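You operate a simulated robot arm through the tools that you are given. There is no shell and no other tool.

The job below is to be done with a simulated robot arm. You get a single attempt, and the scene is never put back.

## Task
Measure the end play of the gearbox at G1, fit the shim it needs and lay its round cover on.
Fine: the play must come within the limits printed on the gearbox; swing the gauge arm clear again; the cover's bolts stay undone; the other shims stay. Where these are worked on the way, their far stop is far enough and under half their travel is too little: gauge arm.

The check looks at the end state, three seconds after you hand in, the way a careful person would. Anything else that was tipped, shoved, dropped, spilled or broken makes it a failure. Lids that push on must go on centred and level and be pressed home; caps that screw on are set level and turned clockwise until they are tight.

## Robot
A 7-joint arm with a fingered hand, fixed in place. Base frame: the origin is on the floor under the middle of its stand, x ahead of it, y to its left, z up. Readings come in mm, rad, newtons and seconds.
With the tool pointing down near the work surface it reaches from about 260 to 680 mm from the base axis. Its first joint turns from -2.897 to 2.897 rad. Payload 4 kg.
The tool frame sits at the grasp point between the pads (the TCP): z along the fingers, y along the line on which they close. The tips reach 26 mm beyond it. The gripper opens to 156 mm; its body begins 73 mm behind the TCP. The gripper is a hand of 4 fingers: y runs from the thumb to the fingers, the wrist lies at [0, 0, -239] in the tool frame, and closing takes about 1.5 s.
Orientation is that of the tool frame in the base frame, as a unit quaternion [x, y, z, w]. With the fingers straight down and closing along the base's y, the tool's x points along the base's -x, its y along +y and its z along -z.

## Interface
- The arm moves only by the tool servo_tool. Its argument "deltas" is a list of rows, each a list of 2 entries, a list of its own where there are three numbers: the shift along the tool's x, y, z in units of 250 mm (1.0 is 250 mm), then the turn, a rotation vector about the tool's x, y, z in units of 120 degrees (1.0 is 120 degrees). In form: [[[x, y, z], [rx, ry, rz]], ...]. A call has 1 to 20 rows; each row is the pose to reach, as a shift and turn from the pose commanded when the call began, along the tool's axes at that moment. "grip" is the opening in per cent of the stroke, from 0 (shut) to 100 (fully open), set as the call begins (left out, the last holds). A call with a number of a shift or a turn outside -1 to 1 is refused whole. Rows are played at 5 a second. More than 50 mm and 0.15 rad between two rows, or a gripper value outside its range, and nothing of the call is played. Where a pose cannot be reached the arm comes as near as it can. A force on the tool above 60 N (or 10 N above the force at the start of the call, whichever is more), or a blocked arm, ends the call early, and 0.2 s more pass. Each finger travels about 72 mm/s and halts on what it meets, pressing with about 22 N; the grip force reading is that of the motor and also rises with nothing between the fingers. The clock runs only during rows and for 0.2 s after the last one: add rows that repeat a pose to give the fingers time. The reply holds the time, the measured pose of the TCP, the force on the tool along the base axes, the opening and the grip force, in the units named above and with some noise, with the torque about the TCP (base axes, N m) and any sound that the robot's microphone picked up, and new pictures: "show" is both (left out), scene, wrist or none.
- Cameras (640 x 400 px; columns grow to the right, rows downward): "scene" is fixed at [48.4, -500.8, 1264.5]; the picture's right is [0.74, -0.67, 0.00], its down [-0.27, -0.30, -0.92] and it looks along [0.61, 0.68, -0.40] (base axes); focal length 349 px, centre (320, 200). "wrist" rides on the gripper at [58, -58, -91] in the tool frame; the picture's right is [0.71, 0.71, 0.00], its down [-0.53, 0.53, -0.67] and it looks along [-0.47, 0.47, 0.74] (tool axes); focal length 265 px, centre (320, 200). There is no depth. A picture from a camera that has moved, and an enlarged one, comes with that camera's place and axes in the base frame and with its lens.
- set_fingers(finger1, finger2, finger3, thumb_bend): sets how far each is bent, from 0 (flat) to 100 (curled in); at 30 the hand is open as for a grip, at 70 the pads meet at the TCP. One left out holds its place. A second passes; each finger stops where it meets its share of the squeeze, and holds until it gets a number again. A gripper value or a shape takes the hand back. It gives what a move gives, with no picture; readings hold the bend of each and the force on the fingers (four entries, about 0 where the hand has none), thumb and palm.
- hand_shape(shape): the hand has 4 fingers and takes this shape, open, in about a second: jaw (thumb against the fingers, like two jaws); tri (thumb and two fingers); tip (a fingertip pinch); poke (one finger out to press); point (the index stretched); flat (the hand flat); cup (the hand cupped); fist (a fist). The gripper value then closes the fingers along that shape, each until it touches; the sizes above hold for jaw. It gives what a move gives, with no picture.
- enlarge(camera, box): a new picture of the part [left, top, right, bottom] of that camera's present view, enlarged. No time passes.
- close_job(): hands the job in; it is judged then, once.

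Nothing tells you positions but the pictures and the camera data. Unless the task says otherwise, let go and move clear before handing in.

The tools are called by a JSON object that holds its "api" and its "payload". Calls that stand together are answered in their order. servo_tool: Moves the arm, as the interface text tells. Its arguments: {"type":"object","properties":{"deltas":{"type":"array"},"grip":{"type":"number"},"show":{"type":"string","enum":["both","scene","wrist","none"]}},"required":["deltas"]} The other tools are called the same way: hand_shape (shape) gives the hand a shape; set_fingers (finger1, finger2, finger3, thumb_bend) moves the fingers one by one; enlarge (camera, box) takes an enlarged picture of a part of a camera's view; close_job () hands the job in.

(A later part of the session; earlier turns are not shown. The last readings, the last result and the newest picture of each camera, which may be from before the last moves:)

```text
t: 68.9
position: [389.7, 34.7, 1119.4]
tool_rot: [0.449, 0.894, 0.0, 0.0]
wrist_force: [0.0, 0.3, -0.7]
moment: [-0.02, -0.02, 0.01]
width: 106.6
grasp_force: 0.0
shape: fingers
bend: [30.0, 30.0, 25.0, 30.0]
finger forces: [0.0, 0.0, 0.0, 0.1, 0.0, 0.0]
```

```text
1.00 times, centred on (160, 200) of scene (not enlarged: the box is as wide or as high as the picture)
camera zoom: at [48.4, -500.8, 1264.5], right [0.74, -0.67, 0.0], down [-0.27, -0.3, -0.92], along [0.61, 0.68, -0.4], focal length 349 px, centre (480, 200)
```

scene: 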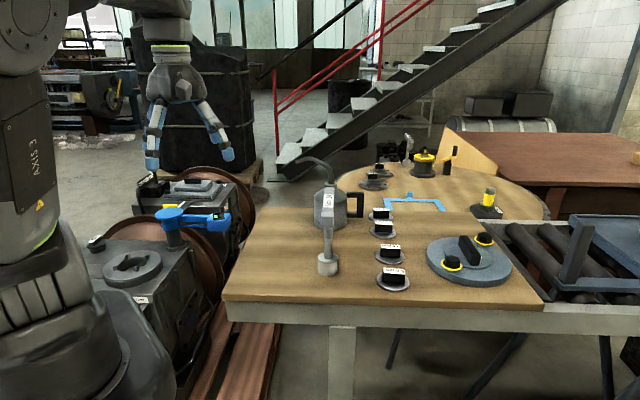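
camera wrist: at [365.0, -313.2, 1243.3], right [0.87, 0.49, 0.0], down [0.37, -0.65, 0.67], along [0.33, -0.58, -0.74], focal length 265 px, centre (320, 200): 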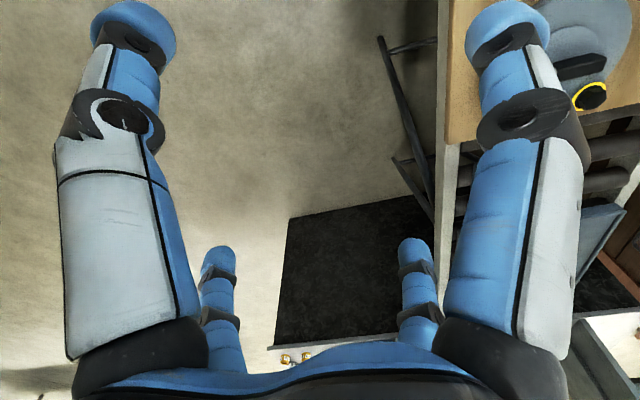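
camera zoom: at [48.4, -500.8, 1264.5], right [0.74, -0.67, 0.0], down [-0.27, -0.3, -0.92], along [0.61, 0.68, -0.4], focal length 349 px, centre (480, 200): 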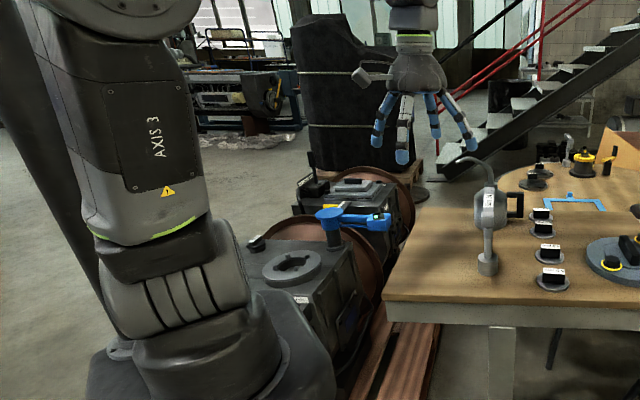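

{"api": "servo_tool", "payload": {"deltas": [[[0.118, 0.064, 0], [0, 0, 0]], [[0.242, 0.12, 0], [0, 0, 0]], [[0.371, 0.164, 0], [0, 0, 0]], [[0.503, 0.198, 0], [0, 0, 0]], [[0.638, 0.219, 0], [0, 0, 0]], [[0.638, 0.219, 0], [0, 0, 0]]], "show": "none"}}

{"api": "enlarge", "payload": {"camera": "scene", "box": [0, 0, 320, 400]}}

```text
t: 70.3
position: [384.0, 90.5, 1118.7]
tool_rot: [0.446, 0.895, 0.0, 0.002]
wrist_force: [-0.2, 0.3, 1.0]
moment: [0.03, 0.02, -0.01]
width: 106.4
grasp_force: 0.1
shape: fingers
bend: [30.0, 30.0, 25.0, 30.0]
finger forces: [0.0, 0.0, 0.0, 0.0, 0.0, 0.0]
out of reach, approached as far as the arm can: row 2, 3, 4, 5, 6
```

```text
1.00 times, centred on (160, 200) of scene (not enlarged: the box is as wide or as high as the picture)
camera zoom: at [48.4, -500.8, 1264.5], right [0.74, -0.67, 0.0], down [-0.27, -0.3, -0.92], along [0.61, 0.68, -0.4], focal length 349 px, centre (480, 200)
```

zoom: 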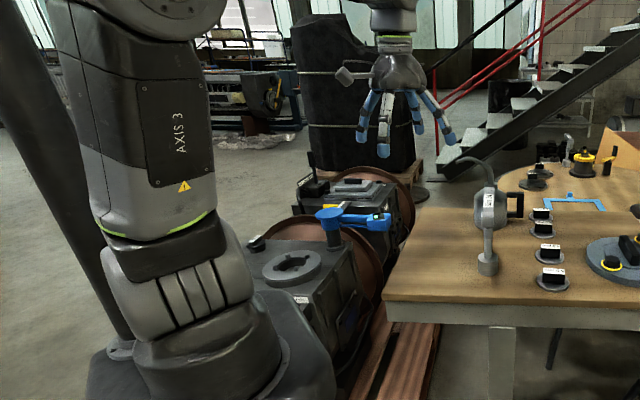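

The arm keeps behaving as if one wrist joint sits on its stop (a flipped wrist), which locks the elbow. I'll unflip it: first bring the hand yaw back, then tilt the hand outward along the forearm, roll it round and bring it down again, all in free space above the table.

{"api": "servo_tool", "payload": {"deltas": [[[0, 0, 0], [0, 0, -0.07]], [[0, 0, 0], [0, 0, -0.14]], [[0, 0, 0], [0, 0, -0.21]], [[0, 0, 0], [0, 0, -0.28]], [[0, 0, 0], [0, 0, -0.35]], [[0, 0, 0], [0, 0, -0.42]], [[0, 0, 0], [0, 0, -0.49]], [[0, 0, 0], [0, 0, -0.56]], [[0, 0, 0], [0, 0, -0.63]], [[0, 0, 0], [0, 0, -0.7]], [[0, 0, 0], [0, 0, -0.77]], [[0, 0, 0], [0, 0, -0.8]], [[0, 0, 0], [0, 0, -0.8]]], "show": "scene"}}

{"api": "enlarge", "payload": {"camera": "scene", "box": [60, 0, 380, 200]}}

```text
t: 73.1
position: [383.2, 91.4, 1117.9]
tool_rot: [-0.365, 0.931, -0.001, 0.0]
wrist_force: [-0.3, 0.2, 1.4]
moment: [0.0, 0.0, -0.04]
width: 106.7
grasp_force: 0.0
shape: fingers
bend: [30.0, 30.0, 25.0, 30.0]
finger forces: [0.1, 0.0, 0.0, 0.0, 0.0, 0.0]
```

scene: 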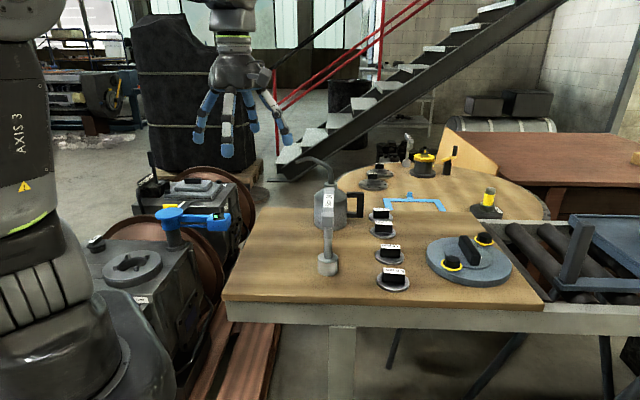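

```text
2.00 times, centred on (220, 100) of scene
camera zoom: at [48.4, -500.8, 1264.5], right [0.74, -0.67, 0.0], down [-0.27, -0.3, -0.92], along [0.61, 0.68, -0.4], focal length 698 px, centre (520, 400)
```

zoom: 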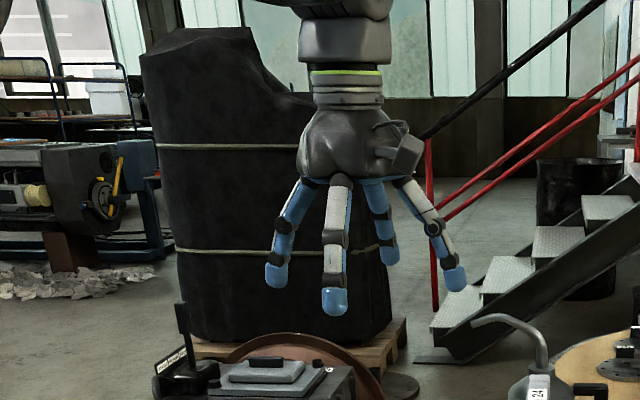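

{"api": "servo_tool", "payload": {"deltas": [[[-0.138, -0.0294, -0.0105], [0.0147, -0.0693, 0]], [[-0.2734, -0.0581, -0.0418], [0.0295, -0.1386, 0]], [[-0.4025, -0.0856, -0.0931], [0.0442, -0.2078, 0]], [[-0.5228, -0.1112, -0.1635], [0.0589, -0.2771, 0]], [[-0.6317, -0.1343, -0.2511], [0.0737, -0.3464, 0]], [[-0.7266, -0.1545, -0.3544], [0.0884, -0.4157, 0]], [[-0.8056, -0.1713, -0.4708], [0.1031, -0.4849, 0]], [[-0.8669, -0.1844, -0.5979], [0.1179, -0.5542, 0]], [[-0.8669, -0.1844, -0.5979], [0.1179, -0.5542, 0]]], "show": "scene"}}

{"api": "enlarge", "payload": {"camera": "scene", "box": [0, 0, 320, 400]}}

```text
t: 75.1
position: [573.5, 203.9, 1267.7]
tool_rot: [-0.303, 0.772, 0.092, 0.552]
wrist_force: [0.5, 0.7, 0.0]
moment: [-0.02, 0.0, 0.02]
width: 106.9
grasp_force: 0.1
shape: fingers
bend: [30.0, 30.0, 25.0, 30.0]
finger forces: [0.0, 0.0, 0.0, 0.0, 0.0, 0.1]
```

scene: 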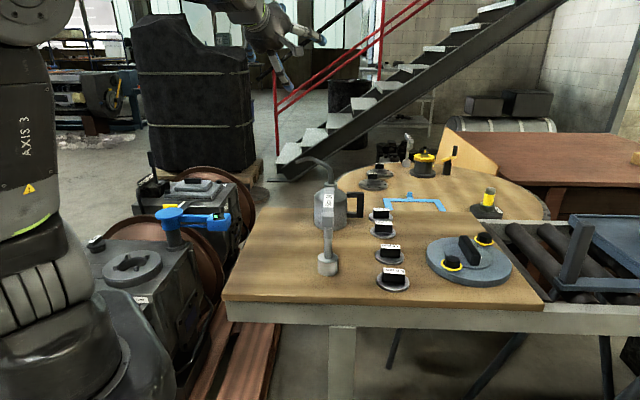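

```text
1.00 times, centred on (160, 200) of scene (not enlarged: the box is as wide or as high as the picture)
camera zoom: at [48.4, -500.8, 1264.5], right [0.74, -0.67, 0.0], down [-0.27, -0.3, -0.92], along [0.61, 0.68, -0.4], focal length 349 px, centre (480, 200)
```

zoom: 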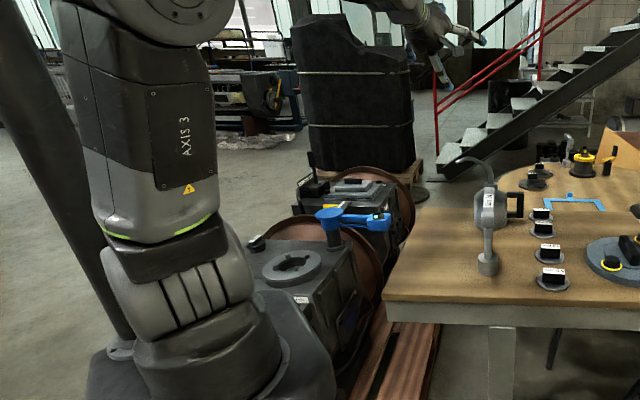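

{"api": "servo_tool", "payload": {"deltas": [[[0.0079, -0.0572, -0.0017], [0.0283, 0.0059, -0.0647]], [[0.008, -0.1148, -0.0068], [0.0565, 0.0118, -0.1295]], [[0, -0.1712, -0.0152], [0.0848, 0.0176, -0.1942]], [[-0.0152, -0.2256, -0.0268], [0.113, 0.0235, -0.259]], [[-0.038, -0.2768, -0.0416], [0.1413, 0.0294, -0.3237]], [[-0.0676, -0.3232, -0.0584], [0.1696, 0.0353, -0.3885]], [[-0.1032, -0.3644, -0.0776], [0.1978, 0.0412, -0.4532]], [[-0.1444, -0.3992, -0.0984], [0.2261, 0.047, -0.5179]], [[-0.19, -0.4264, -0.1208], [0.2544, 0.0529, -0.5827]], [[-0.2392, -0.4464, -0.144], [0.2826, 0.0588, -0.6474]], [[-0.2692, -0.454, -0.1576], [0.2993, 0.0623, -0.6855]], [[-0.2692, -0.454, -0.1576], [0.2993, 0.0623, -0.6855]]], "show": "scene"}}

{"api": "enlarge", "payload": {"camera": "scene", "box": [0, 0, 320, 400]}}

```text
t: 77.7
position: [620.3, 120.2, 1366.3]
tool_rot: [0.562, -0.408, 0.528, -0.488]
wrist_force: [0.5, -0.4, 0.4]
moment: [-0.01, -0.02, 0.01]
width: 106.9
grasp_force: 0.0
shape: fingers
bend: [30.0, 30.0, 25.0, 30.0]
finger forces: [0.0, 0.0, 0.0, 0.0, 0.0, 0.1]
```

scene: 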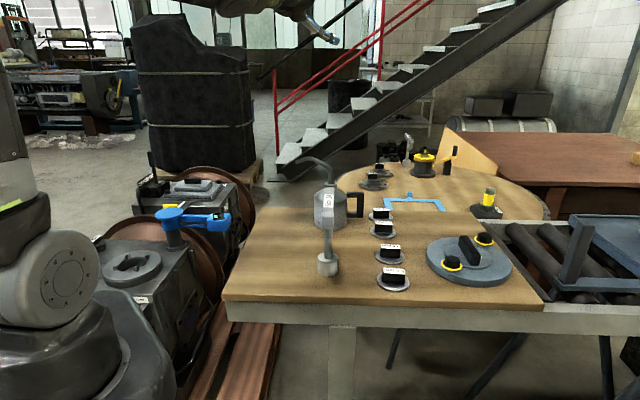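

```text
1.00 times, centred on (160, 200) of scene (not enlarged: the box is as wide or as high as the picture)
camera zoom: at [48.4, -500.8, 1264.5], right [0.74, -0.67, 0.0], down [-0.27, -0.3, -0.92], along [0.61, 0.68, -0.4], focal length 349 px, centre (480, 200)
```

zoom: 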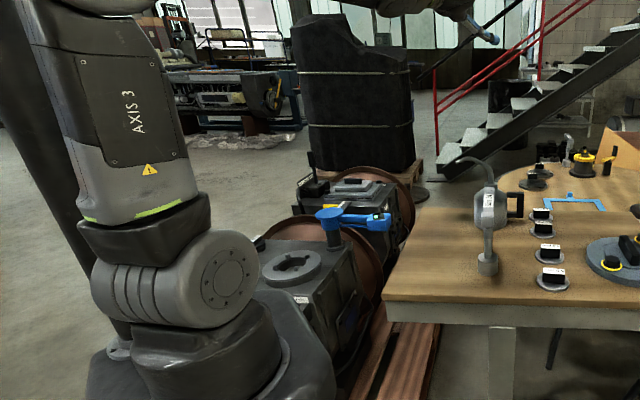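

The shoulder has turned by a lot as soon as the wrist left its stop — that confirms it. I continue the roll so the hand ends above the forearm line.

{"api": "servo_tool", "payload": {"deltas": [[[-0.0017, -0.0244, 0], [0.0123, 0, -0.0672]], [[-0.0068, -0.0484, -0.0012], [0.0246, 0, -0.1343]], [[-0.0152, -0.0712, -0.0028], [0.0368, 0, -0.2007]], [[-0.0268, -0.0928, -0.0052], [0.0491, 0, -0.2679]], [[-0.0412, -0.1128, -0.008], [0.0614, 0, -0.335]], [[-0.058, -0.1304, -0.0112], [0.0737, 0, -0.4022]], [[-0.0772, -0.1452, -0.0148], [0.086, 0, -0.4694]], [[-0.0984, -0.1568, -0.0188], [0.0983, 0, -0.5366]], [[-0.1208, -0.1656, -0.0232], [0.1104, 0, -0.6029]], [[-0.1444, -0.1708, -0.0276], [0.1227, 0, -0.6701]], [[-0.1684, -0.1728, -0.032], [0.135, 0, -0.7373]], [[-0.1684, -0.1728, -0.032], [0.135, 0, -0.7373]]], "show": "wrist"}}

{"api": "enlarge", "payload": {"camera": "scene", "box": [0, 0, 320, 400]}}

```text
t: 80.3
position: [606.3, 167.0, 1400.4]
tool_rot: [0.62, 0.17, 0.765, -0.05]
wrist_force: [0.3, 0.2, 0.0]
moment: [-0.01, 0.0, 0.03]
width: 106.6
grasp_force: 0.1
shape: fingers
bend: [30.0, 30.0, 25.0, 30.0]
finger forces: [0.0, 0.0, 0.0, 0.1, 0.0, 0.0]
camera wrist: at [490.6, 200.5, 1429.0], right [0.04, -0.57, 0.82], down [-0.35, -0.78, -0.52], along [0.94, -0.27, -0.23], focal length 265 px, centre (320, 200)
```

wrist: 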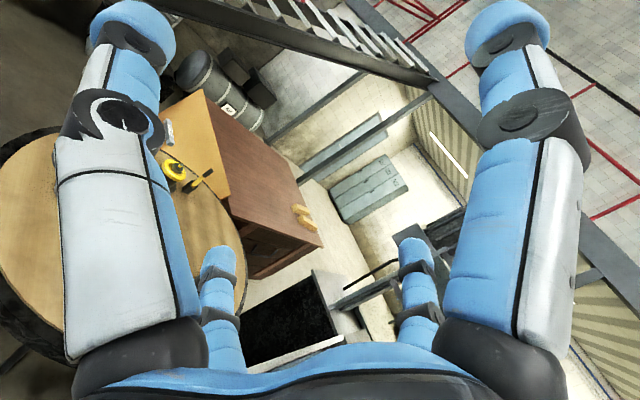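

```text
1.00 times, centred on (160, 200) of scene (not enlarged: the box is as wide or as high as the picture)
camera zoom: at [48.4, -500.8, 1264.5], right [0.74, -0.67, 0.0], down [-0.27, -0.3, -0.92], along [0.61, 0.68, -0.4], focal length 349 px, centre (480, 200)
```

zoom: 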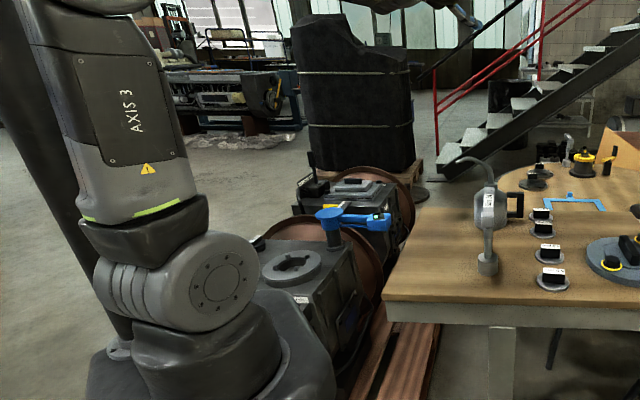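

{"api": "servo_tool", "payload": {"deltas": [[[-0.1337, -0.0274, -0.0098], [0.0137, -0.067, 0]], [[-0.2648, -0.0542, -0.0389], [0.0275, -0.1341, 0]], [[-0.3889, -0.0797, -0.086], [0.041, -0.2003, 0]], [[-0.5066, -0.1038, -0.1515], [0.0548, -0.2673, 0]], [[-0.614, -0.1258, -0.2334], [0.0685, -0.3344, 0]], [[-0.7089, -0.1453, -0.3301], [0.0822, -0.4014, 0]], [[-0.7892, -0.1617, -0.4396], [0.096, -0.4684, 0]], [[-0.8534, -0.1749, -0.5595], [0.1097, -0.5355, 0]], [[-0.8997, -0.1843, -0.6861], [0.1233, -0.6017, 0]], [[-0.9283, -0.1902, -0.8197], [0.137, -0.6687, 0]], [[-0.9378, -0.1922, -0.956], [0.1508, -0.7358, 0]], [[-0.9378, -0.1922, -0.956], [0.1508, -0.7358, 0]]], "show": "none"}}

{"api": "enlarge", "payload": {"camera": "scene", "box": [0, 0, 320, 400]}}

```text
t: 82.9
position: [430.7, 104.7, 1000.7]
tool_rot: [0.959, 0.263, 0.107, -0.007]
wrist_force: [-0.2, -0.2, -0.3]
moment: [0.01, -0.03, -0.01]
width: 106.9
grasp_force: 0.1
shape: fingers
bend: [30.0, 30.0, 25.0, 30.0]
finger forces: [0.0, 0.0, 0.0, 0.0, 0.1, 0.0]
out of reach, approached as far as the arm can: row 9, 10, 11, 12
```

```text
1.00 times, centred on (160, 200) of scene (not enlarged: the box is as wide or as high as the picture)
camera zoom: at [48.4, -500.8, 1264.5], right [0.74, -0.67, 0.0], down [-0.27, -0.3, -0.92], along [0.61, 0.68, -0.4], focal length 349 px, centre (480, 200)
```

zoom: 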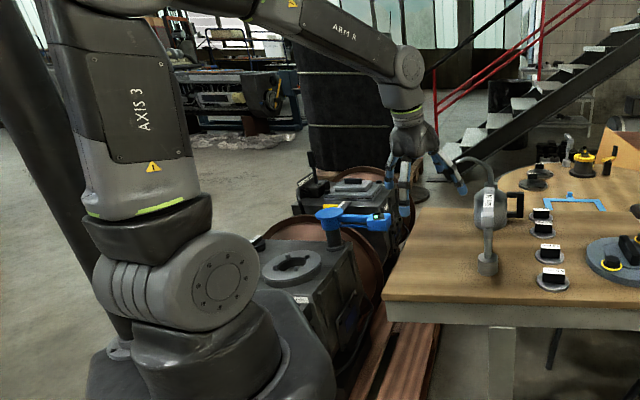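

The hand is now down again with the shoulder turned round, but it is close to the oil can's spout. I'll move it away to the left (over the gap toward the gearbox) and level it.

{"api": "servo_tool", "payload": {"deltas": [[[-0.007, -0.158, -0.027], [0.0102, -0.0499, 0]], [[-0.0144, -0.316, -0.055], [0.0205, -0.0998, 0]], [[0.0024, -0.461, -0.058], [0.0205, -0.0998, 0]], [[0.019, -0.607, -0.061], [0.0205, -0.0998, 0]], [[0.0356, -0.752, -0.0636], [0.0205, -0.0998, 0]], [[0.0356, -0.752, -0.0636], [0.0205, -0.0998, 0]]], "show": "both"}}

{"api": "enlarge", "payload": {"camera": "scene", "box": [0, 0, 320, 400]}}

```text
t: 84.3
position: [321.6, 253.7, 902.3]
tool_rot: [0.964, 0.263, -0.018, -0.001]
wrist_force: [1.0, 0.3, -0.5]
moment: [0.0, -0.01, 0.0]
width: 107.0
grasp_force: 0.0
shape: fingers
bend: [30.0, 30.0, 25.0, 30.0]
finger forces: [0.0, 0.1, 0.0, 0.0, 0.1, 0.1]
out of reach, approached as far as the arm can: row 1, 2, 3, 4, 5, 6
camera wrist: at [345.3, 333.8, 992.5], right [0.97, -0.25, -0.03], down [-0.16, -0.72, 0.68], along [-0.19, -0.65, -0.73], focal length 265 px, centre (320, 200)
```

scene: 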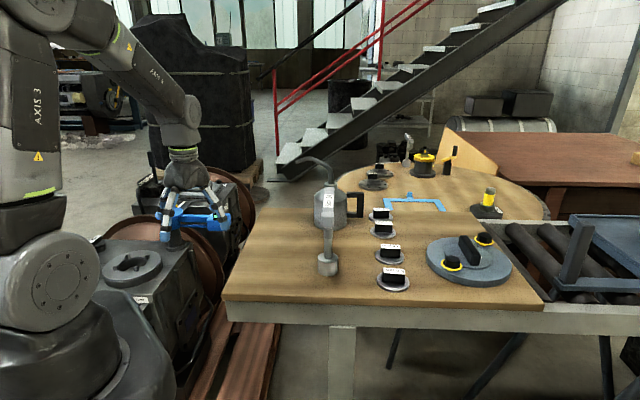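
wrist: 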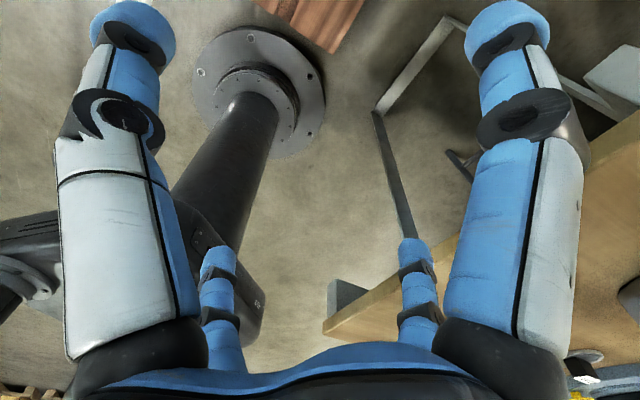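

```text
1.00 times, centred on (160, 200) of scene (not enlarged: the box is as wide or as high as the picture)
camera zoom: at [48.4, -500.8, 1264.5], right [0.74, -0.67, 0.0], down [-0.27, -0.3, -0.92], along [0.61, 0.68, -0.4], focal length 349 px, centre (480, 200)
```

zoom: 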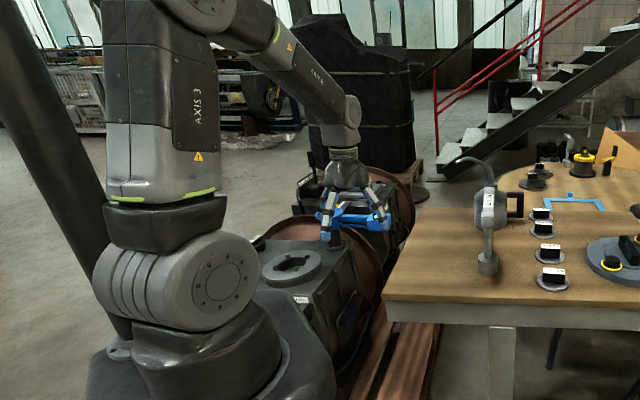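

{"api": "servo_tool", "payload": {"deltas": [[[0.11, -0.067, 0.06], [0, 0, 0]], [[0.22, -0.134, 0.1], [-0.0027, 0.008, 0]], [[0.33, -0.202, 0.13], [-0.0054, 0.0162, 0]], [[0.44, -0.269, 0.153], [-0.0054, 0.0162, 0]], [[0.55, -0.336, 0.153], [-0.0054, 0.0162, 0]], [[0.55, -0.336, 0.153], [-0.0054, 0.0162, 0]]], "show": "both"}}

{"api": "enlarge", "payload": {"camera": "scene", "box": [0, 0, 320, 400]}}

```text
t: 85.7
position: [372.9, 358.3, 865.1]
tool_rot: [0.964, 0.265, -0.002, 0.002]
wrist_force: [0.1, -0.3, 0.2]
moment: [-0.01, -0.01, 0.01]
width: 106.7
grasp_force: 0.2
shape: fingers
bend: [30.0, 30.0, 25.0, 30.0]
finger forces: [0.1, 0.0, 0.1, 0.1, 0.0, 0.0]
out of reach, approached as far as the arm can: row 4, 5, 6
camera wrist: at [394.7, 438.2, 955.8], right [0.97, -0.25, 0.0], down [-0.18, -0.72, 0.67], along [-0.17, -0.65, -0.74], focal length 265 px, centre (320, 200)
```

scene: 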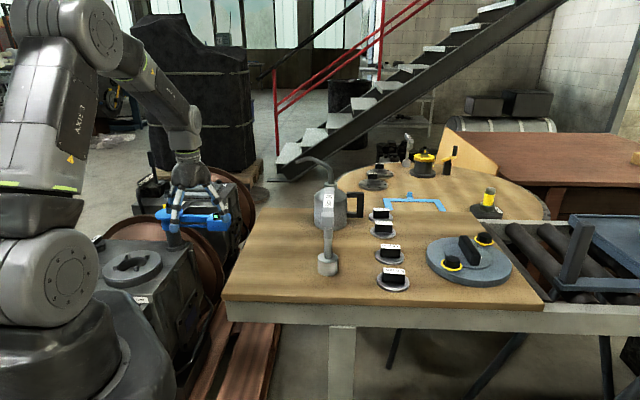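
wrist: 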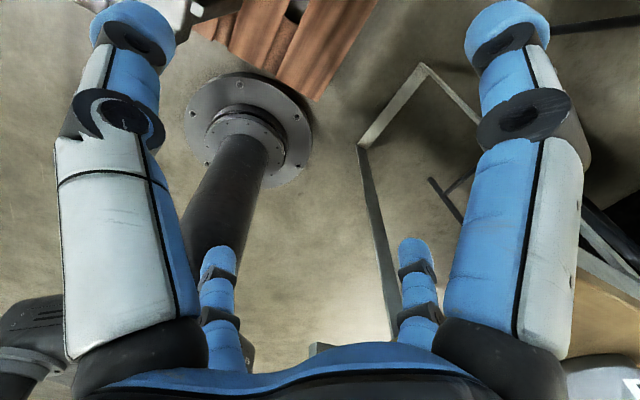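

```text
1.00 times, centred on (160, 200) of scene (not enlarged: the box is as wide or as high as the picture)
camera zoom: at [48.4, -500.8, 1264.5], right [0.74, -0.67, 0.0], down [-0.27, -0.3, -0.92], along [0.61, 0.68, -0.4], focal length 349 px, centre (480, 200)
```

zoom: 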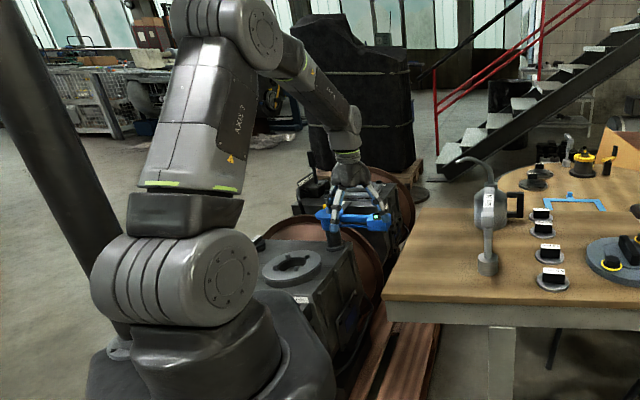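

The shoulder is now in its natural, unflipped posture over the gearbox side. The wrist is short of travel on this side, so I'll flip it back the same way: tilt out along the forearm and over it, then roll round and down.

{"api": "servo_tool", "payload": {"deltas": [[[0.1284, -0.035, -0.0093], [0.0175, 0.0643, 0]], [[0.2543, -0.0693, -0.037], [0.0351, 0.1285, 0]], [[0.3752, -0.1023, -0.0827], [0.0526, 0.1928, 0]], [[0.4889, -0.1332, -0.1453], [0.0701, 0.2571, 0]], [[0.593, -0.1616, -0.2237], [0.0877, 0.3213, 0]], [[0.6855, -0.1868, -0.3163], [0.1052, 0.3856, 0]], [[0.7648, -0.2084, -0.4214], [0.1227, 0.4499, 0]], [[0.8292, -0.226, -0.5369], [0.1403, 0.5141, 0]], [[0.8774, -0.2391, -0.6606], [0.1578, 0.5784, 0]], [[0.9085, -0.2476, -0.79], [0.1753, 0.6427, 0]], [[0.9085, -0.2476, -0.79], [0.1753, 0.6427, 0]]], "show": "scene"}}

{"api": "enlarge", "payload": {"camera": "scene", "box": [0, 0, 320, 400]}}

```text
t: 88.1
position: [537.6, 528.3, 1062.5]
tool_rot: [0.741, 0.203, 0.551, -0.326]
wrist_force: [0.6, 0.5, 0.2]
moment: [0.01, 0.0, -0.03]
width: 106.7
grasp_force: 0.0
shape: fingers
bend: [30.0, 30.0, 25.0, 30.0]
finger forces: [0.0, 0.0, 0.0, 0.1, 0.0, 0.0]
```

scene: 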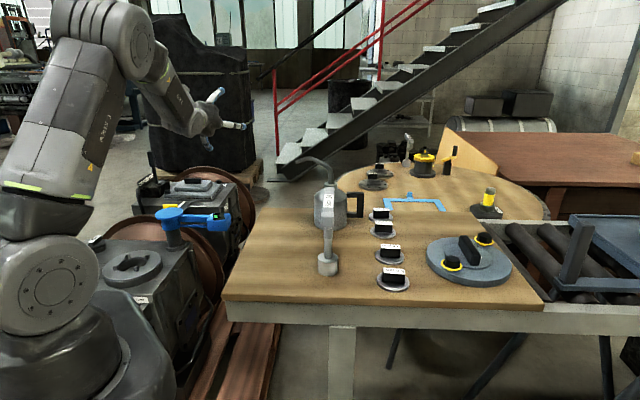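

```text
1.00 times, centred on (160, 200) of scene (not enlarged: the box is as wide or as high as the picture)
camera zoom: at [48.4, -500.8, 1264.5], right [0.74, -0.67, 0.0], down [-0.27, -0.3, -0.92], along [0.61, 0.68, -0.4], focal length 349 px, centre (480, 200)
```

zoom: 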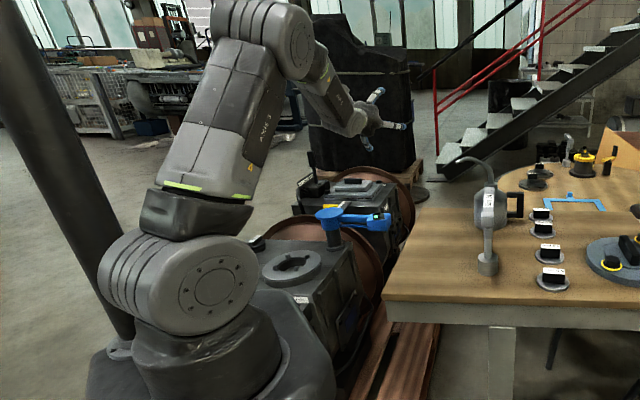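

{"api": "servo_tool", "payload": {"deltas": [[[-0.0016, 0.046, -0.0012], [-0.023, 0.0008, 0.0643]], [[-0.0092, 0.0912, -0.0044], [-0.0461, 0.0016, 0.1288]], [[-0.0224, 0.1344, -0.0096], [-0.0688, 0.0025, 0.1924]], [[-0.0416, 0.1756, -0.0172], [-0.0918, 0.0033, 0.2567]], [[-0.0664, 0.2136, -0.0264], [-0.1149, 0.0041, 0.321]], [[-0.096, 0.2468, -0.0376], [-0.1379, 0.0049, 0.3855]], [[-0.13, 0.2756, -0.05], [-0.1609, 0.0057, 0.4498]], [[-0.1672, 0.2996, -0.0636], [-0.1839, 0.0065, 0.5141]], [[-0.2064, 0.3164, -0.0776], [-0.2067, 0.0074, 0.5777]], [[-0.2484, 0.328, -0.0928], [-0.2297, 0.0082, 0.6422]], [[-0.2916, 0.3328, -0.1084], [-0.2528, 0.009, 0.7065]], [[-0.2916, 0.3328, -0.1084], [-0.2528, 0.009, 0.7065]]], "show": "scene"}}

{"api": "enlarge", "payload": {"camera": "scene", "box": [0, 0, 320, 400]}}

```text
t: 90.7
position: [551.8, 454.1, 977.1]
tool_rot: [0.732, -0.484, 0.227, -0.422]
wrist_force: [0.2, -0.7, 0.9]
moment: [0.0, -0.05, 0.0]
width: 106.9
grasp_force: 0.0
shape: fingers
bend: [30.0, 30.0, 25.0, 30.0]
finger forces: [0.1, 0.0, 0.1, 0.1, 0.0, 0.1]
```

scene: 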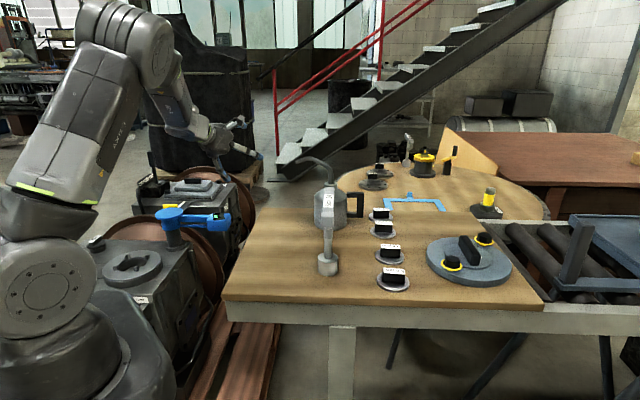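

```text
1.00 times, centred on (160, 200) of scene (not enlarged: the box is as wide or as high as the picture)
camera zoom: at [48.4, -500.8, 1264.5], right [0.74, -0.67, 0.0], down [-0.27, -0.3, -0.92], along [0.61, 0.68, -0.4], focal length 349 px, centre (480, 200)
```

zoom: 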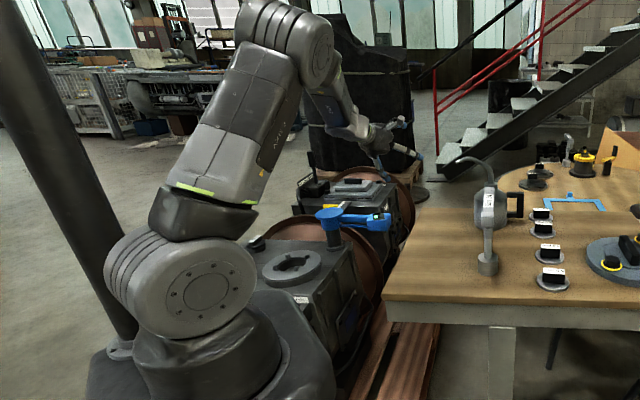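

{"api": "servo_tool", "payload": {"deltas": [[[-0.0044, 0.0568, -0.0016], [-0.0285, -0.0004, 0.062]], [[-0.0164, 0.112, -0.0068], [-0.057, -0.0008, 0.1241]], [[-0.0348, 0.1648, -0.0152], [-0.0852, -0.0012, 0.1854]], [[-0.0604, 0.2144, -0.0264], [-0.1136, -0.0016, 0.2474]], [[-0.0924, 0.2596, -0.0408], [-0.1421, -0.002, 0.3094]], [[-0.1292, 0.2992, -0.0576], [-0.1706, -0.0025, 0.3716]], [[-0.1716, 0.3328, -0.0768], [-0.1991, -0.0029, 0.4336]], [[-0.2176, 0.3592, -0.098], [-0.2276, -0.0033, 0.4956]], [[-0.2656, 0.378, -0.12], [-0.2557, -0.0037, 0.5569]], [[-0.3164, 0.3896, -0.1432], [-0.2843, -0.0041, 0.619]], [[-0.368, 0.3928, -0.1672], [-0.3128, -0.0045, 0.681]], [[-0.368, 0.3928, -0.1672], [-0.3128, -0.0045, 0.681]]], "show": "scene"}}

{"api": "enlarge", "payload": {"camera": "scene", "box": [0, 0, 320, 400]}}

```text
t: 93.3
position: [431.6, 504.9, 924.7]
tool_rot: [-0.331, 0.878, 0.256, 0.231]
wrist_force: [-0.1, -0.6, -0.3]
moment: [-0.01, -0.02, 0.0]
width: 106.6
grasp_force: 0.0
shape: fingers
bend: [30.0, 30.0, 25.0, 30.0]
finger forces: [0.0, 0.0, 0.0, 0.1, 0.0, 0.1]
```

scene: 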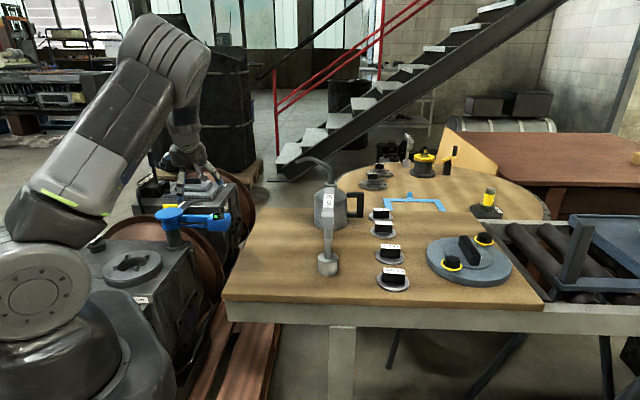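

```text
1.00 times, centred on (160, 200) of scene (not enlarged: the box is as wide or as high as the picture)
camera zoom: at [48.4, -500.8, 1264.5], right [0.74, -0.67, 0.0], down [-0.27, -0.3, -0.92], along [0.61, 0.68, -0.4], focal length 349 px, centre (480, 200)
```

zoom: 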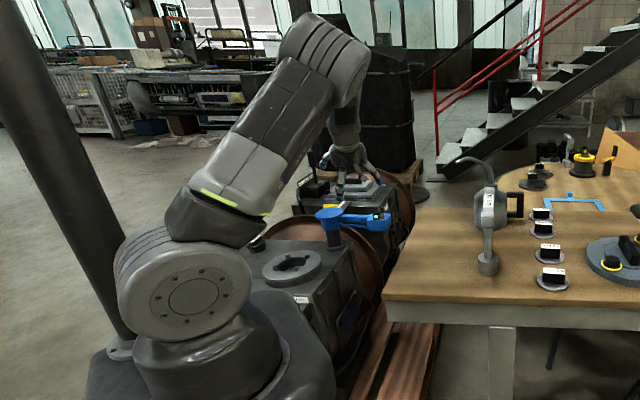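

{"api": "servo_tool", "payload": {"deltas": [[[0.1196, -0.0616, -0.0096], [0.0308, 0.0599, 0]], [[0.2368, -0.1219, -0.038], [0.0617, 0.1199, 0]], [[0.348, -0.1791, -0.084], [0.0922, 0.1791, 0]], [[0.4537, -0.2335, -0.148], [0.123, 0.239, 0]], [[0.5501, -0.2831, -0.228], [0.1539, 0.299, 0]], [[0.5501, -0.2831, -0.228], [0.1539, 0.299, 0]]], "show": "wrist"}}

{"api": "enlarge", "payload": {"camera": "scene", "box": [0, 0, 320, 400]}}

```text
t: 94.7
position: [375.1, 359.5, 866.9]
tool_rot: [-0.354, 0.935, -0.001, 0.0]
wrist_force: [1.0, -0.2, -0.9]
moment: [0.01, -0.04, 0.02]
width: 107.0
grasp_force: 0.1
shape: fingers
bend: [30.0, 30.0, 25.0, 30.0]
finger forces: [0.1, 0.0, 0.0, 0.0, 0.1, 0.0]
camera wrist: at [369.6, 277.6, 957.7], right [-1.0, 0.06, 0.0], down [0.05, 0.74, 0.67], along [0.04, 0.67, -0.75], focal length 265 px, centre (320, 200)
```

wrist: 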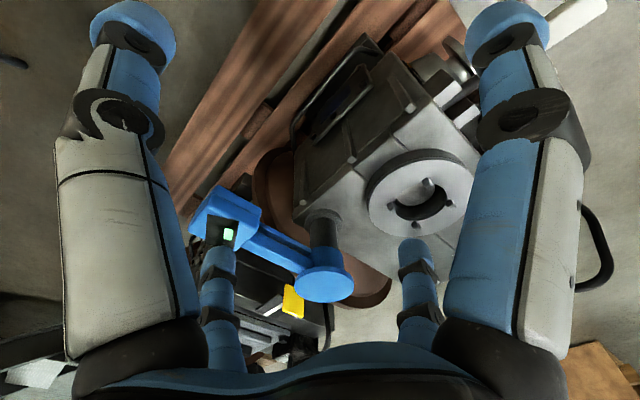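

```text
1.00 times, centred on (160, 200) of scene (not enlarged: the box is as wide or as high as the picture)
camera zoom: at [48.4, -500.8, 1264.5], right [0.74, -0.67, 0.0], down [-0.27, -0.3, -0.92], along [0.61, 0.68, -0.4], focal length 349 px, centre (480, 200)
```

zoom: 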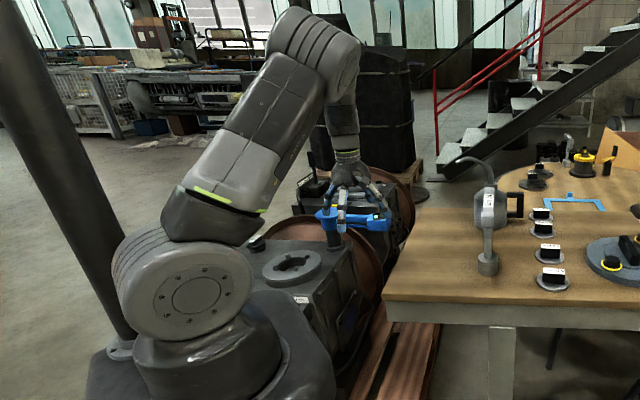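

The arm is now hand-down over the gearbox side in a good posture. I'll take a closer look at the gauge from here to fix its position.

{"api": "enlarge", "payload": {"camera": "wrist", "box": [170, 160, 370, 320]}}

{"api": "enlarge", "payload": {"camera": "wrist", "box": [340, 120, 500, 260]}}

{"api": "enlarge", "payload": {"camera": "scene", "box": [90, 170, 270, 300]}}

```text
2.50 times, centred on (270, 240) of wrist
camera zoom: at [369.6, 277.6, 957.7], right [-1.0, 0.06, 0.0], down [0.05, 0.74, 0.67], along [0.04, 0.67, -0.75], focal length 664 px, centre (445, 100)
```

zoom: 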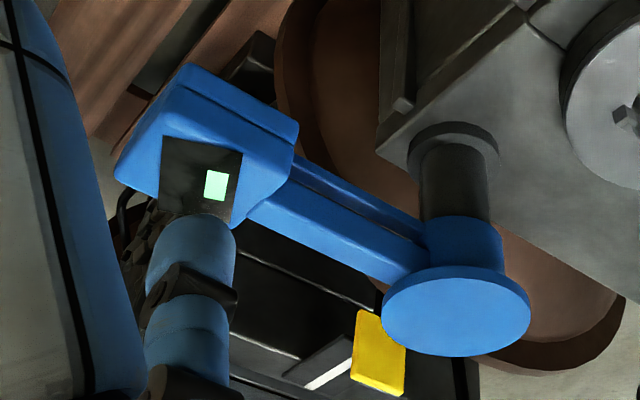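

```text
2.86 times, centred on (420, 190) of wrist
camera zoom: at [369.6, 277.6, 957.7], right [-1.0, 0.06, 0.0], down [0.05, 0.74, 0.67], along [0.04, 0.67, -0.75], focal length 758 px, centre (34, 229)
```

zoom: 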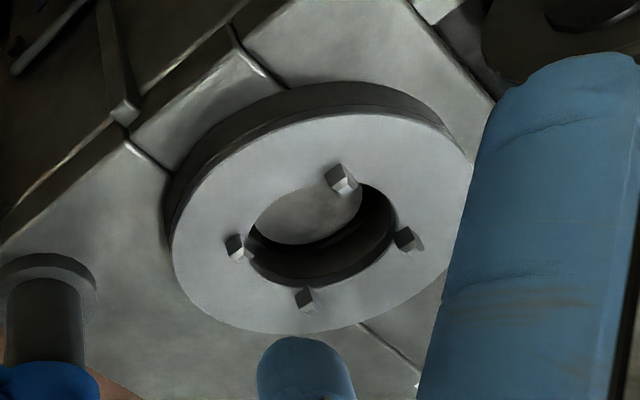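

```text
3.08 times, centred on (180, 235) of scene
camera zoom: at [48.4, -500.8, 1264.5], right [0.74, -0.67, 0.0], down [-0.27, -0.3, -0.92], along [0.61, 0.68, -0.4], focal length 1075 px, centre (751, 92)
```

zoom: 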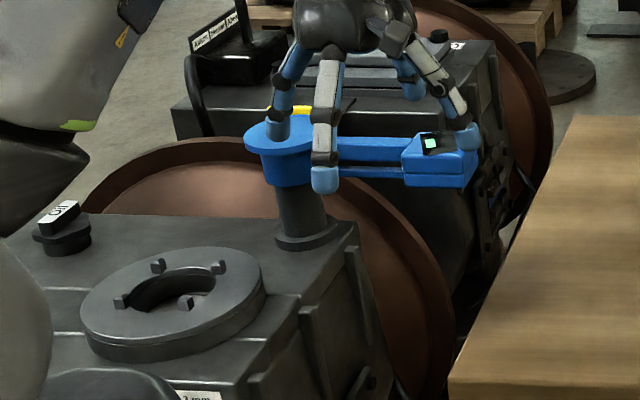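

Pivot ≈ (385, 638, 743), gauge display ≈ (499, 522, 742), seat ring centre ≈ (223.5, 574, 635). I'll move above the gauge head so that the −x finger comes outside it.

{"api": "servo_tool", "payload": {"deltas": [[[-0.163, 0.026, 0], [0, 0, -0.007]], [[-0.326, 0.052, 0], [0, 0, -0.014]], [[-0.49, 0.078, 0], [0, 0, -0.022]], [[-0.653, 0.104, 0], [0, 0, -0.029]], [[-0.653, 0.104, 0], [0, 0, -0.029]]], "show": "both"}}

{"api": "enlarge", "payload": {"camera": "wrist", "box": [180, 80, 460, 270]}}

```text
t: 95.9
position: [479.6, 486.3, 863.7]
tool_rot: [-0.384, 0.923, 0.0, 0.0]
wrist_force: [0.0, -0.5, -0.4]
moment: [-0.01, 0.02, 0.03]
width: 106.7
grasp_force: 0.1
shape: fingers
bend: [30.0, 30.0, 25.0, 30.0]
finger forces: [0.0, 0.0, 0.1, 0.1, 0.1, 0.0]
camera wrist: at [479.5, 404.7, 955.7], right [-1.0, 0.0, 0.0], down [0.0, 0.74, 0.67], along [0.0, 0.67, -0.74], focal length 265 px, centre (320, 200)
```

scene: 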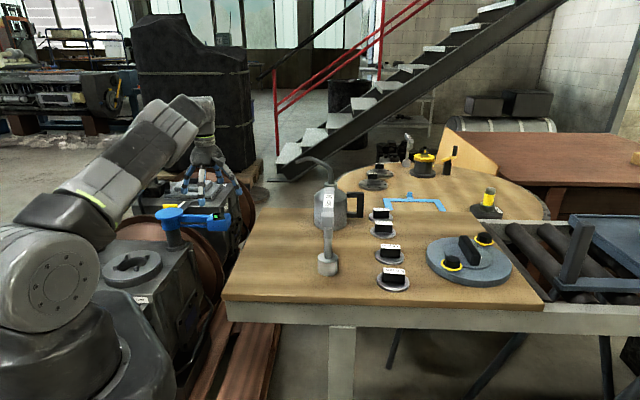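
wrist: 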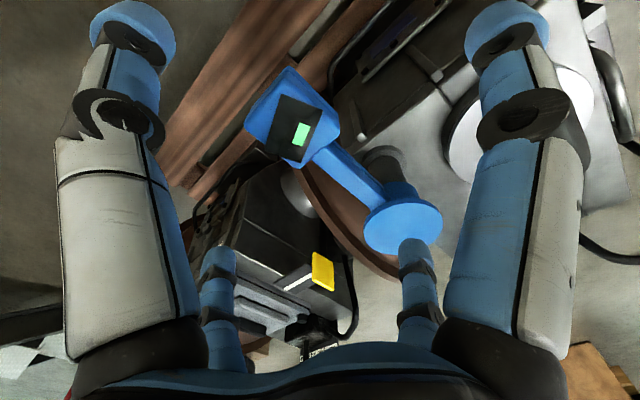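

```text
2.11 times, centred on (320, 175) of wrist
camera zoom: at [479.5, 404.7, 955.7], right [-1.0, 0.0, 0.0], down [0.0, 0.74, 0.67], along [0.0, 0.67, -0.74], focal length 559 px, centre (320, 253)
```

zoom: 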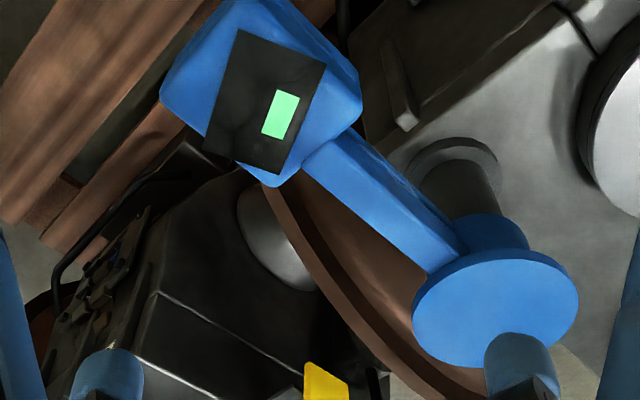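

Positions agree well: the head is about 62 mm square centred at (505, 514). I'll open the hook finger a little and lower so it sits beside the head's outer face.

{"api": "set_fingers", "payload": {"finger3": 20}}

{"api": "servo_tool", "payload": {"deltas": [[[0, 0, 0.14], [0, 0, 0]], [[0, 0, 0.28], [0, 0, 0]], [[0, 0, 0.4], [0, 0, 0]], [[0, 0, 0.4], [0, 0, 0]]], "show": "both"}}

{"api": "enlarge", "payload": {"camera": "scene", "box": [120, 150, 280, 270]}}

```text
t: 96.9
position: [479.6, 485.6, 864.9]
tool_rot: [-0.383, 0.924, 0.0, 0.0]
wrist_force: [-0.5, 0.0, -0.9]
moment: [0.03, 0.0, 0.0]
width: 106.7
grasp_force: 0.1
shape: fingers
bend: [30.0, 30.0, 20.0, 30.0]
finger forces: [0.0, 0.0, 0.1, 0.0, 0.0, 0.1]
```

```text
t: 97.9
position: [482.3, 488.0, 764.3]
tool_rot: [-0.383, 0.924, 0.0, 0.0]
wrist_force: [0.3, -0.5, 0.7]
moment: [-0.02, -0.01, 0.0]
width: 106.8
grasp_force: 0.1
shape: fingers
bend: [30.0, 30.0, 20.0, 30.0]
finger forces: [0.0, 0.1, 0.0, 0.1, 0.0, 0.0]
camera wrist: at [481.1, 406.6, 855.9], right [-1.0, 0.0, 0.0], down [0.0, 0.74, 0.67], along [0.0, 0.67, -0.74], focal length 265 px, centre (320, 200)
```

scene: 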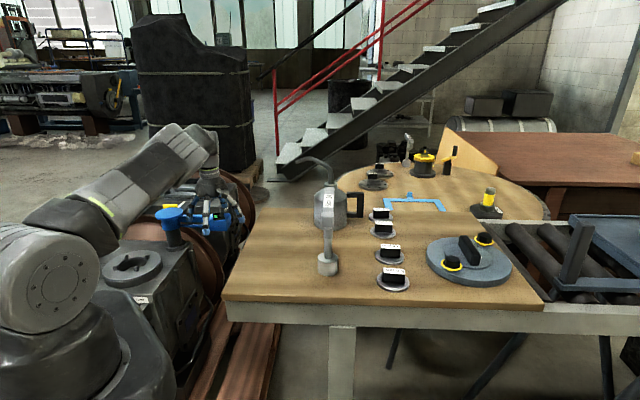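
wrist: 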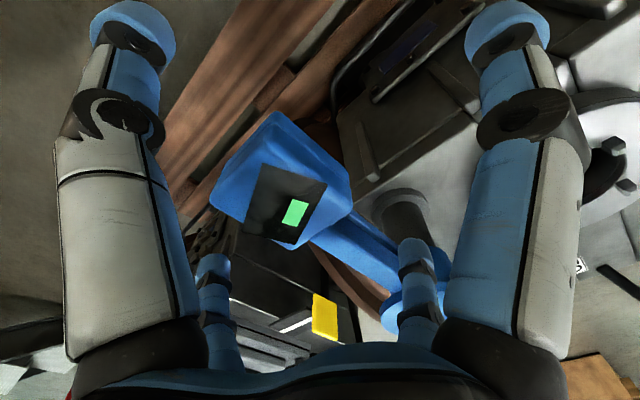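

```text
3.33 times, centred on (200, 210) of scene
camera zoom: at [48.4, -500.8, 1264.5], right [0.74, -0.67, 0.0], down [-0.27, -0.3, -0.92], along [0.61, 0.68, -0.4], focal length 1164 px, centre (720, 167)
```

zoom: 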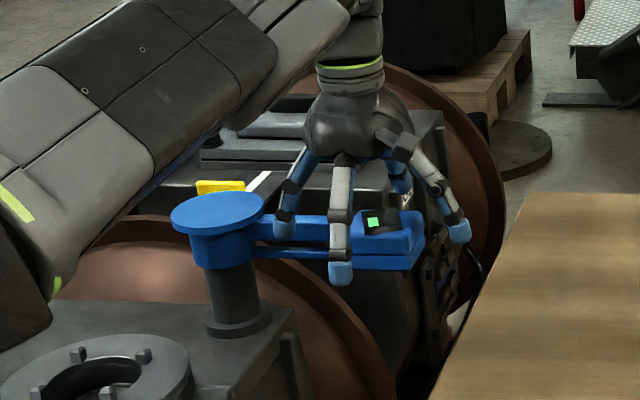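

{"api": "servo_tool", "payload": {"deltas": [[[0, 0, 0.04], [0, 0, 0]], [[0, 0, 0.08], [0, 0, 0]], [[0, 0, 0.12], [0, 0, 0]], [[0, 0, 0.12], [0, 0, 0]]], "show": "both"}}

{"api": "enlarge", "payload": {"camera": "scene", "box": [120, 150, 280, 270]}}

```text
t: 98.9
position: [479.5, 488.2, 734.2]
tool_rot: [-0.382, 0.924, 0.0, 0.0]
wrist_force: [-0.4, -0.4, 1.2]
moment: [0.02, 0.0, 0.03]
width: 106.6
grasp_force: 0.1
shape: fingers
bend: [30.0, 30.0, 20.0, 30.0]
finger forces: [0.1, 0.0, 0.0, 0.1, 0.0, 0.0]
camera wrist: at [479.7, 405.1, 826.4], right [-1.0, 0.0, 0.0], down [0.0, 0.74, 0.67], along [0.0, 0.67, -0.74], focal length 265 px, centre (320, 200)
```

scene: 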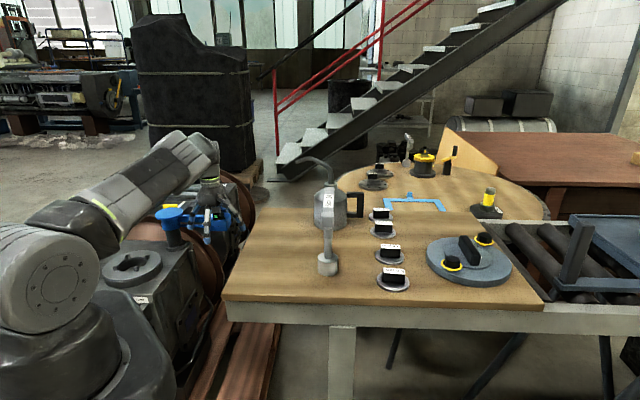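
wrist: 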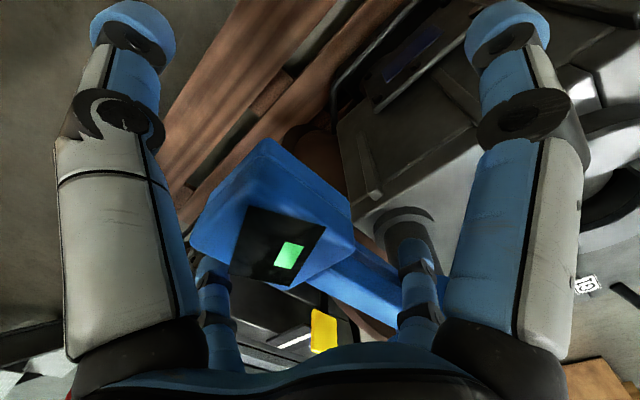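

```text
3.33 times, centred on (200, 210) of scene
camera zoom: at [48.4, -500.8, 1264.5], right [0.74, -0.67, 0.0], down [-0.27, -0.3, -0.92], along [0.61, 0.68, -0.4], focal length 1164 px, centre (720, 167)
```

zoom: 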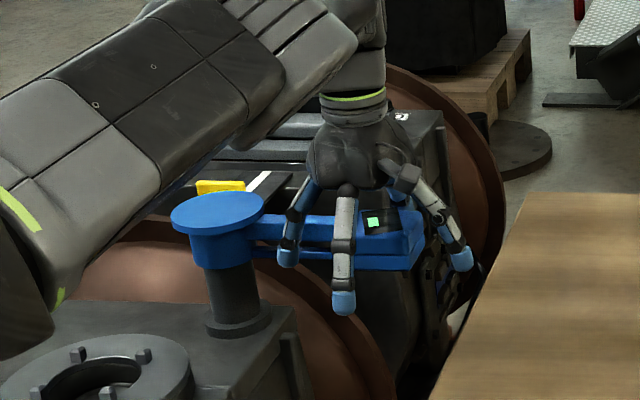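

The hook finger is outside the head. Now I pull the gauge arm clockwise along its arc about the pivot.

{"api": "servo_tool", "payload": {"deltas": [[[0.072, 0.001, 0], [0, 0, 0]], [[0.132, 0, 0], [0, 0, 0.0146]], [[0.194, 0.005, 0], [0, 0, 0.0292]], [[0.255, 0.018, 0], [0, 0, 0.044]], [[0.315, 0.031, 0], [0, 0, 0.0583]], [[0.315, 0.031, 0], [0, 0, 0.0583]]], "show": "both"}}

{"api": "enlarge", "payload": {"camera": "scene", "box": [100, 160, 260, 280]}}

```text
t: 100.3
position: [419.3, 436.4, 734.5]
tool_rot: [-0.325, 0.946, 0.0, 0.0]
wrist_force: [0.9, 0.2, 0.6]
moment: [0.03, -0.03, 0.02]
width: 106.9
grasp_force: 0.5
shape: fingers
bend: [30.0, 30.0, 19.0, 30.0]
finger forces: [0.0, 0.1, 0.4, 0.1, 0.1, 0.0]
camera wrist: at [408.5, 355.2, 826.6], right [-0.99, 0.12, 0.0], down [0.09, 0.74, 0.67], along [0.08, 0.66, -0.74], focal length 265 px, centre (320, 200)
```

scene: 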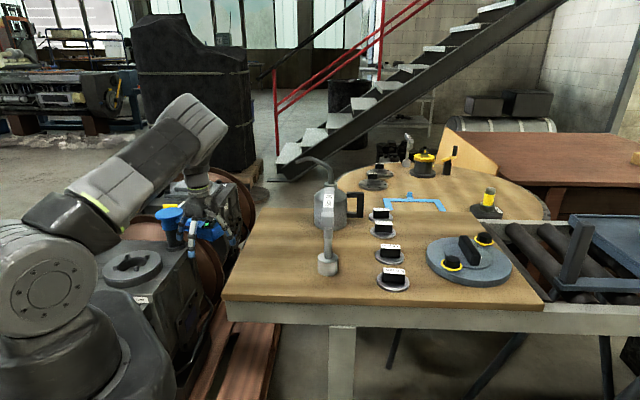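
wrist: 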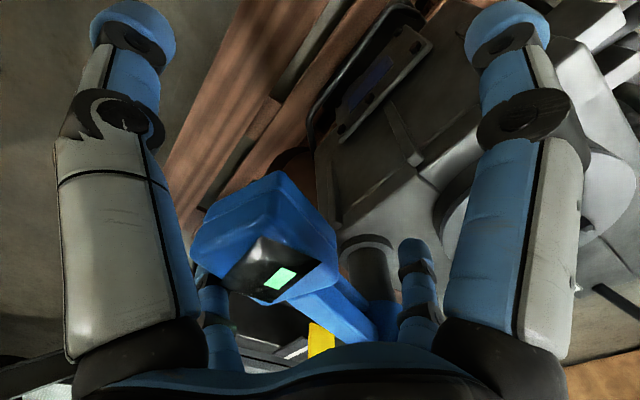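

```text
3.33 times, centred on (180, 220) of scene
camera zoom: at [48.4, -500.8, 1264.5], right [0.74, -0.67, 0.0], down [-0.27, -0.3, -0.92], along [0.61, 0.68, -0.4], focal length 1164 px, centre (787, 133)
```

zoom: 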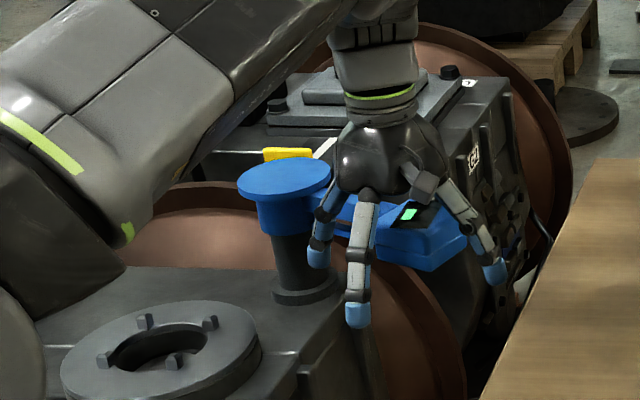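

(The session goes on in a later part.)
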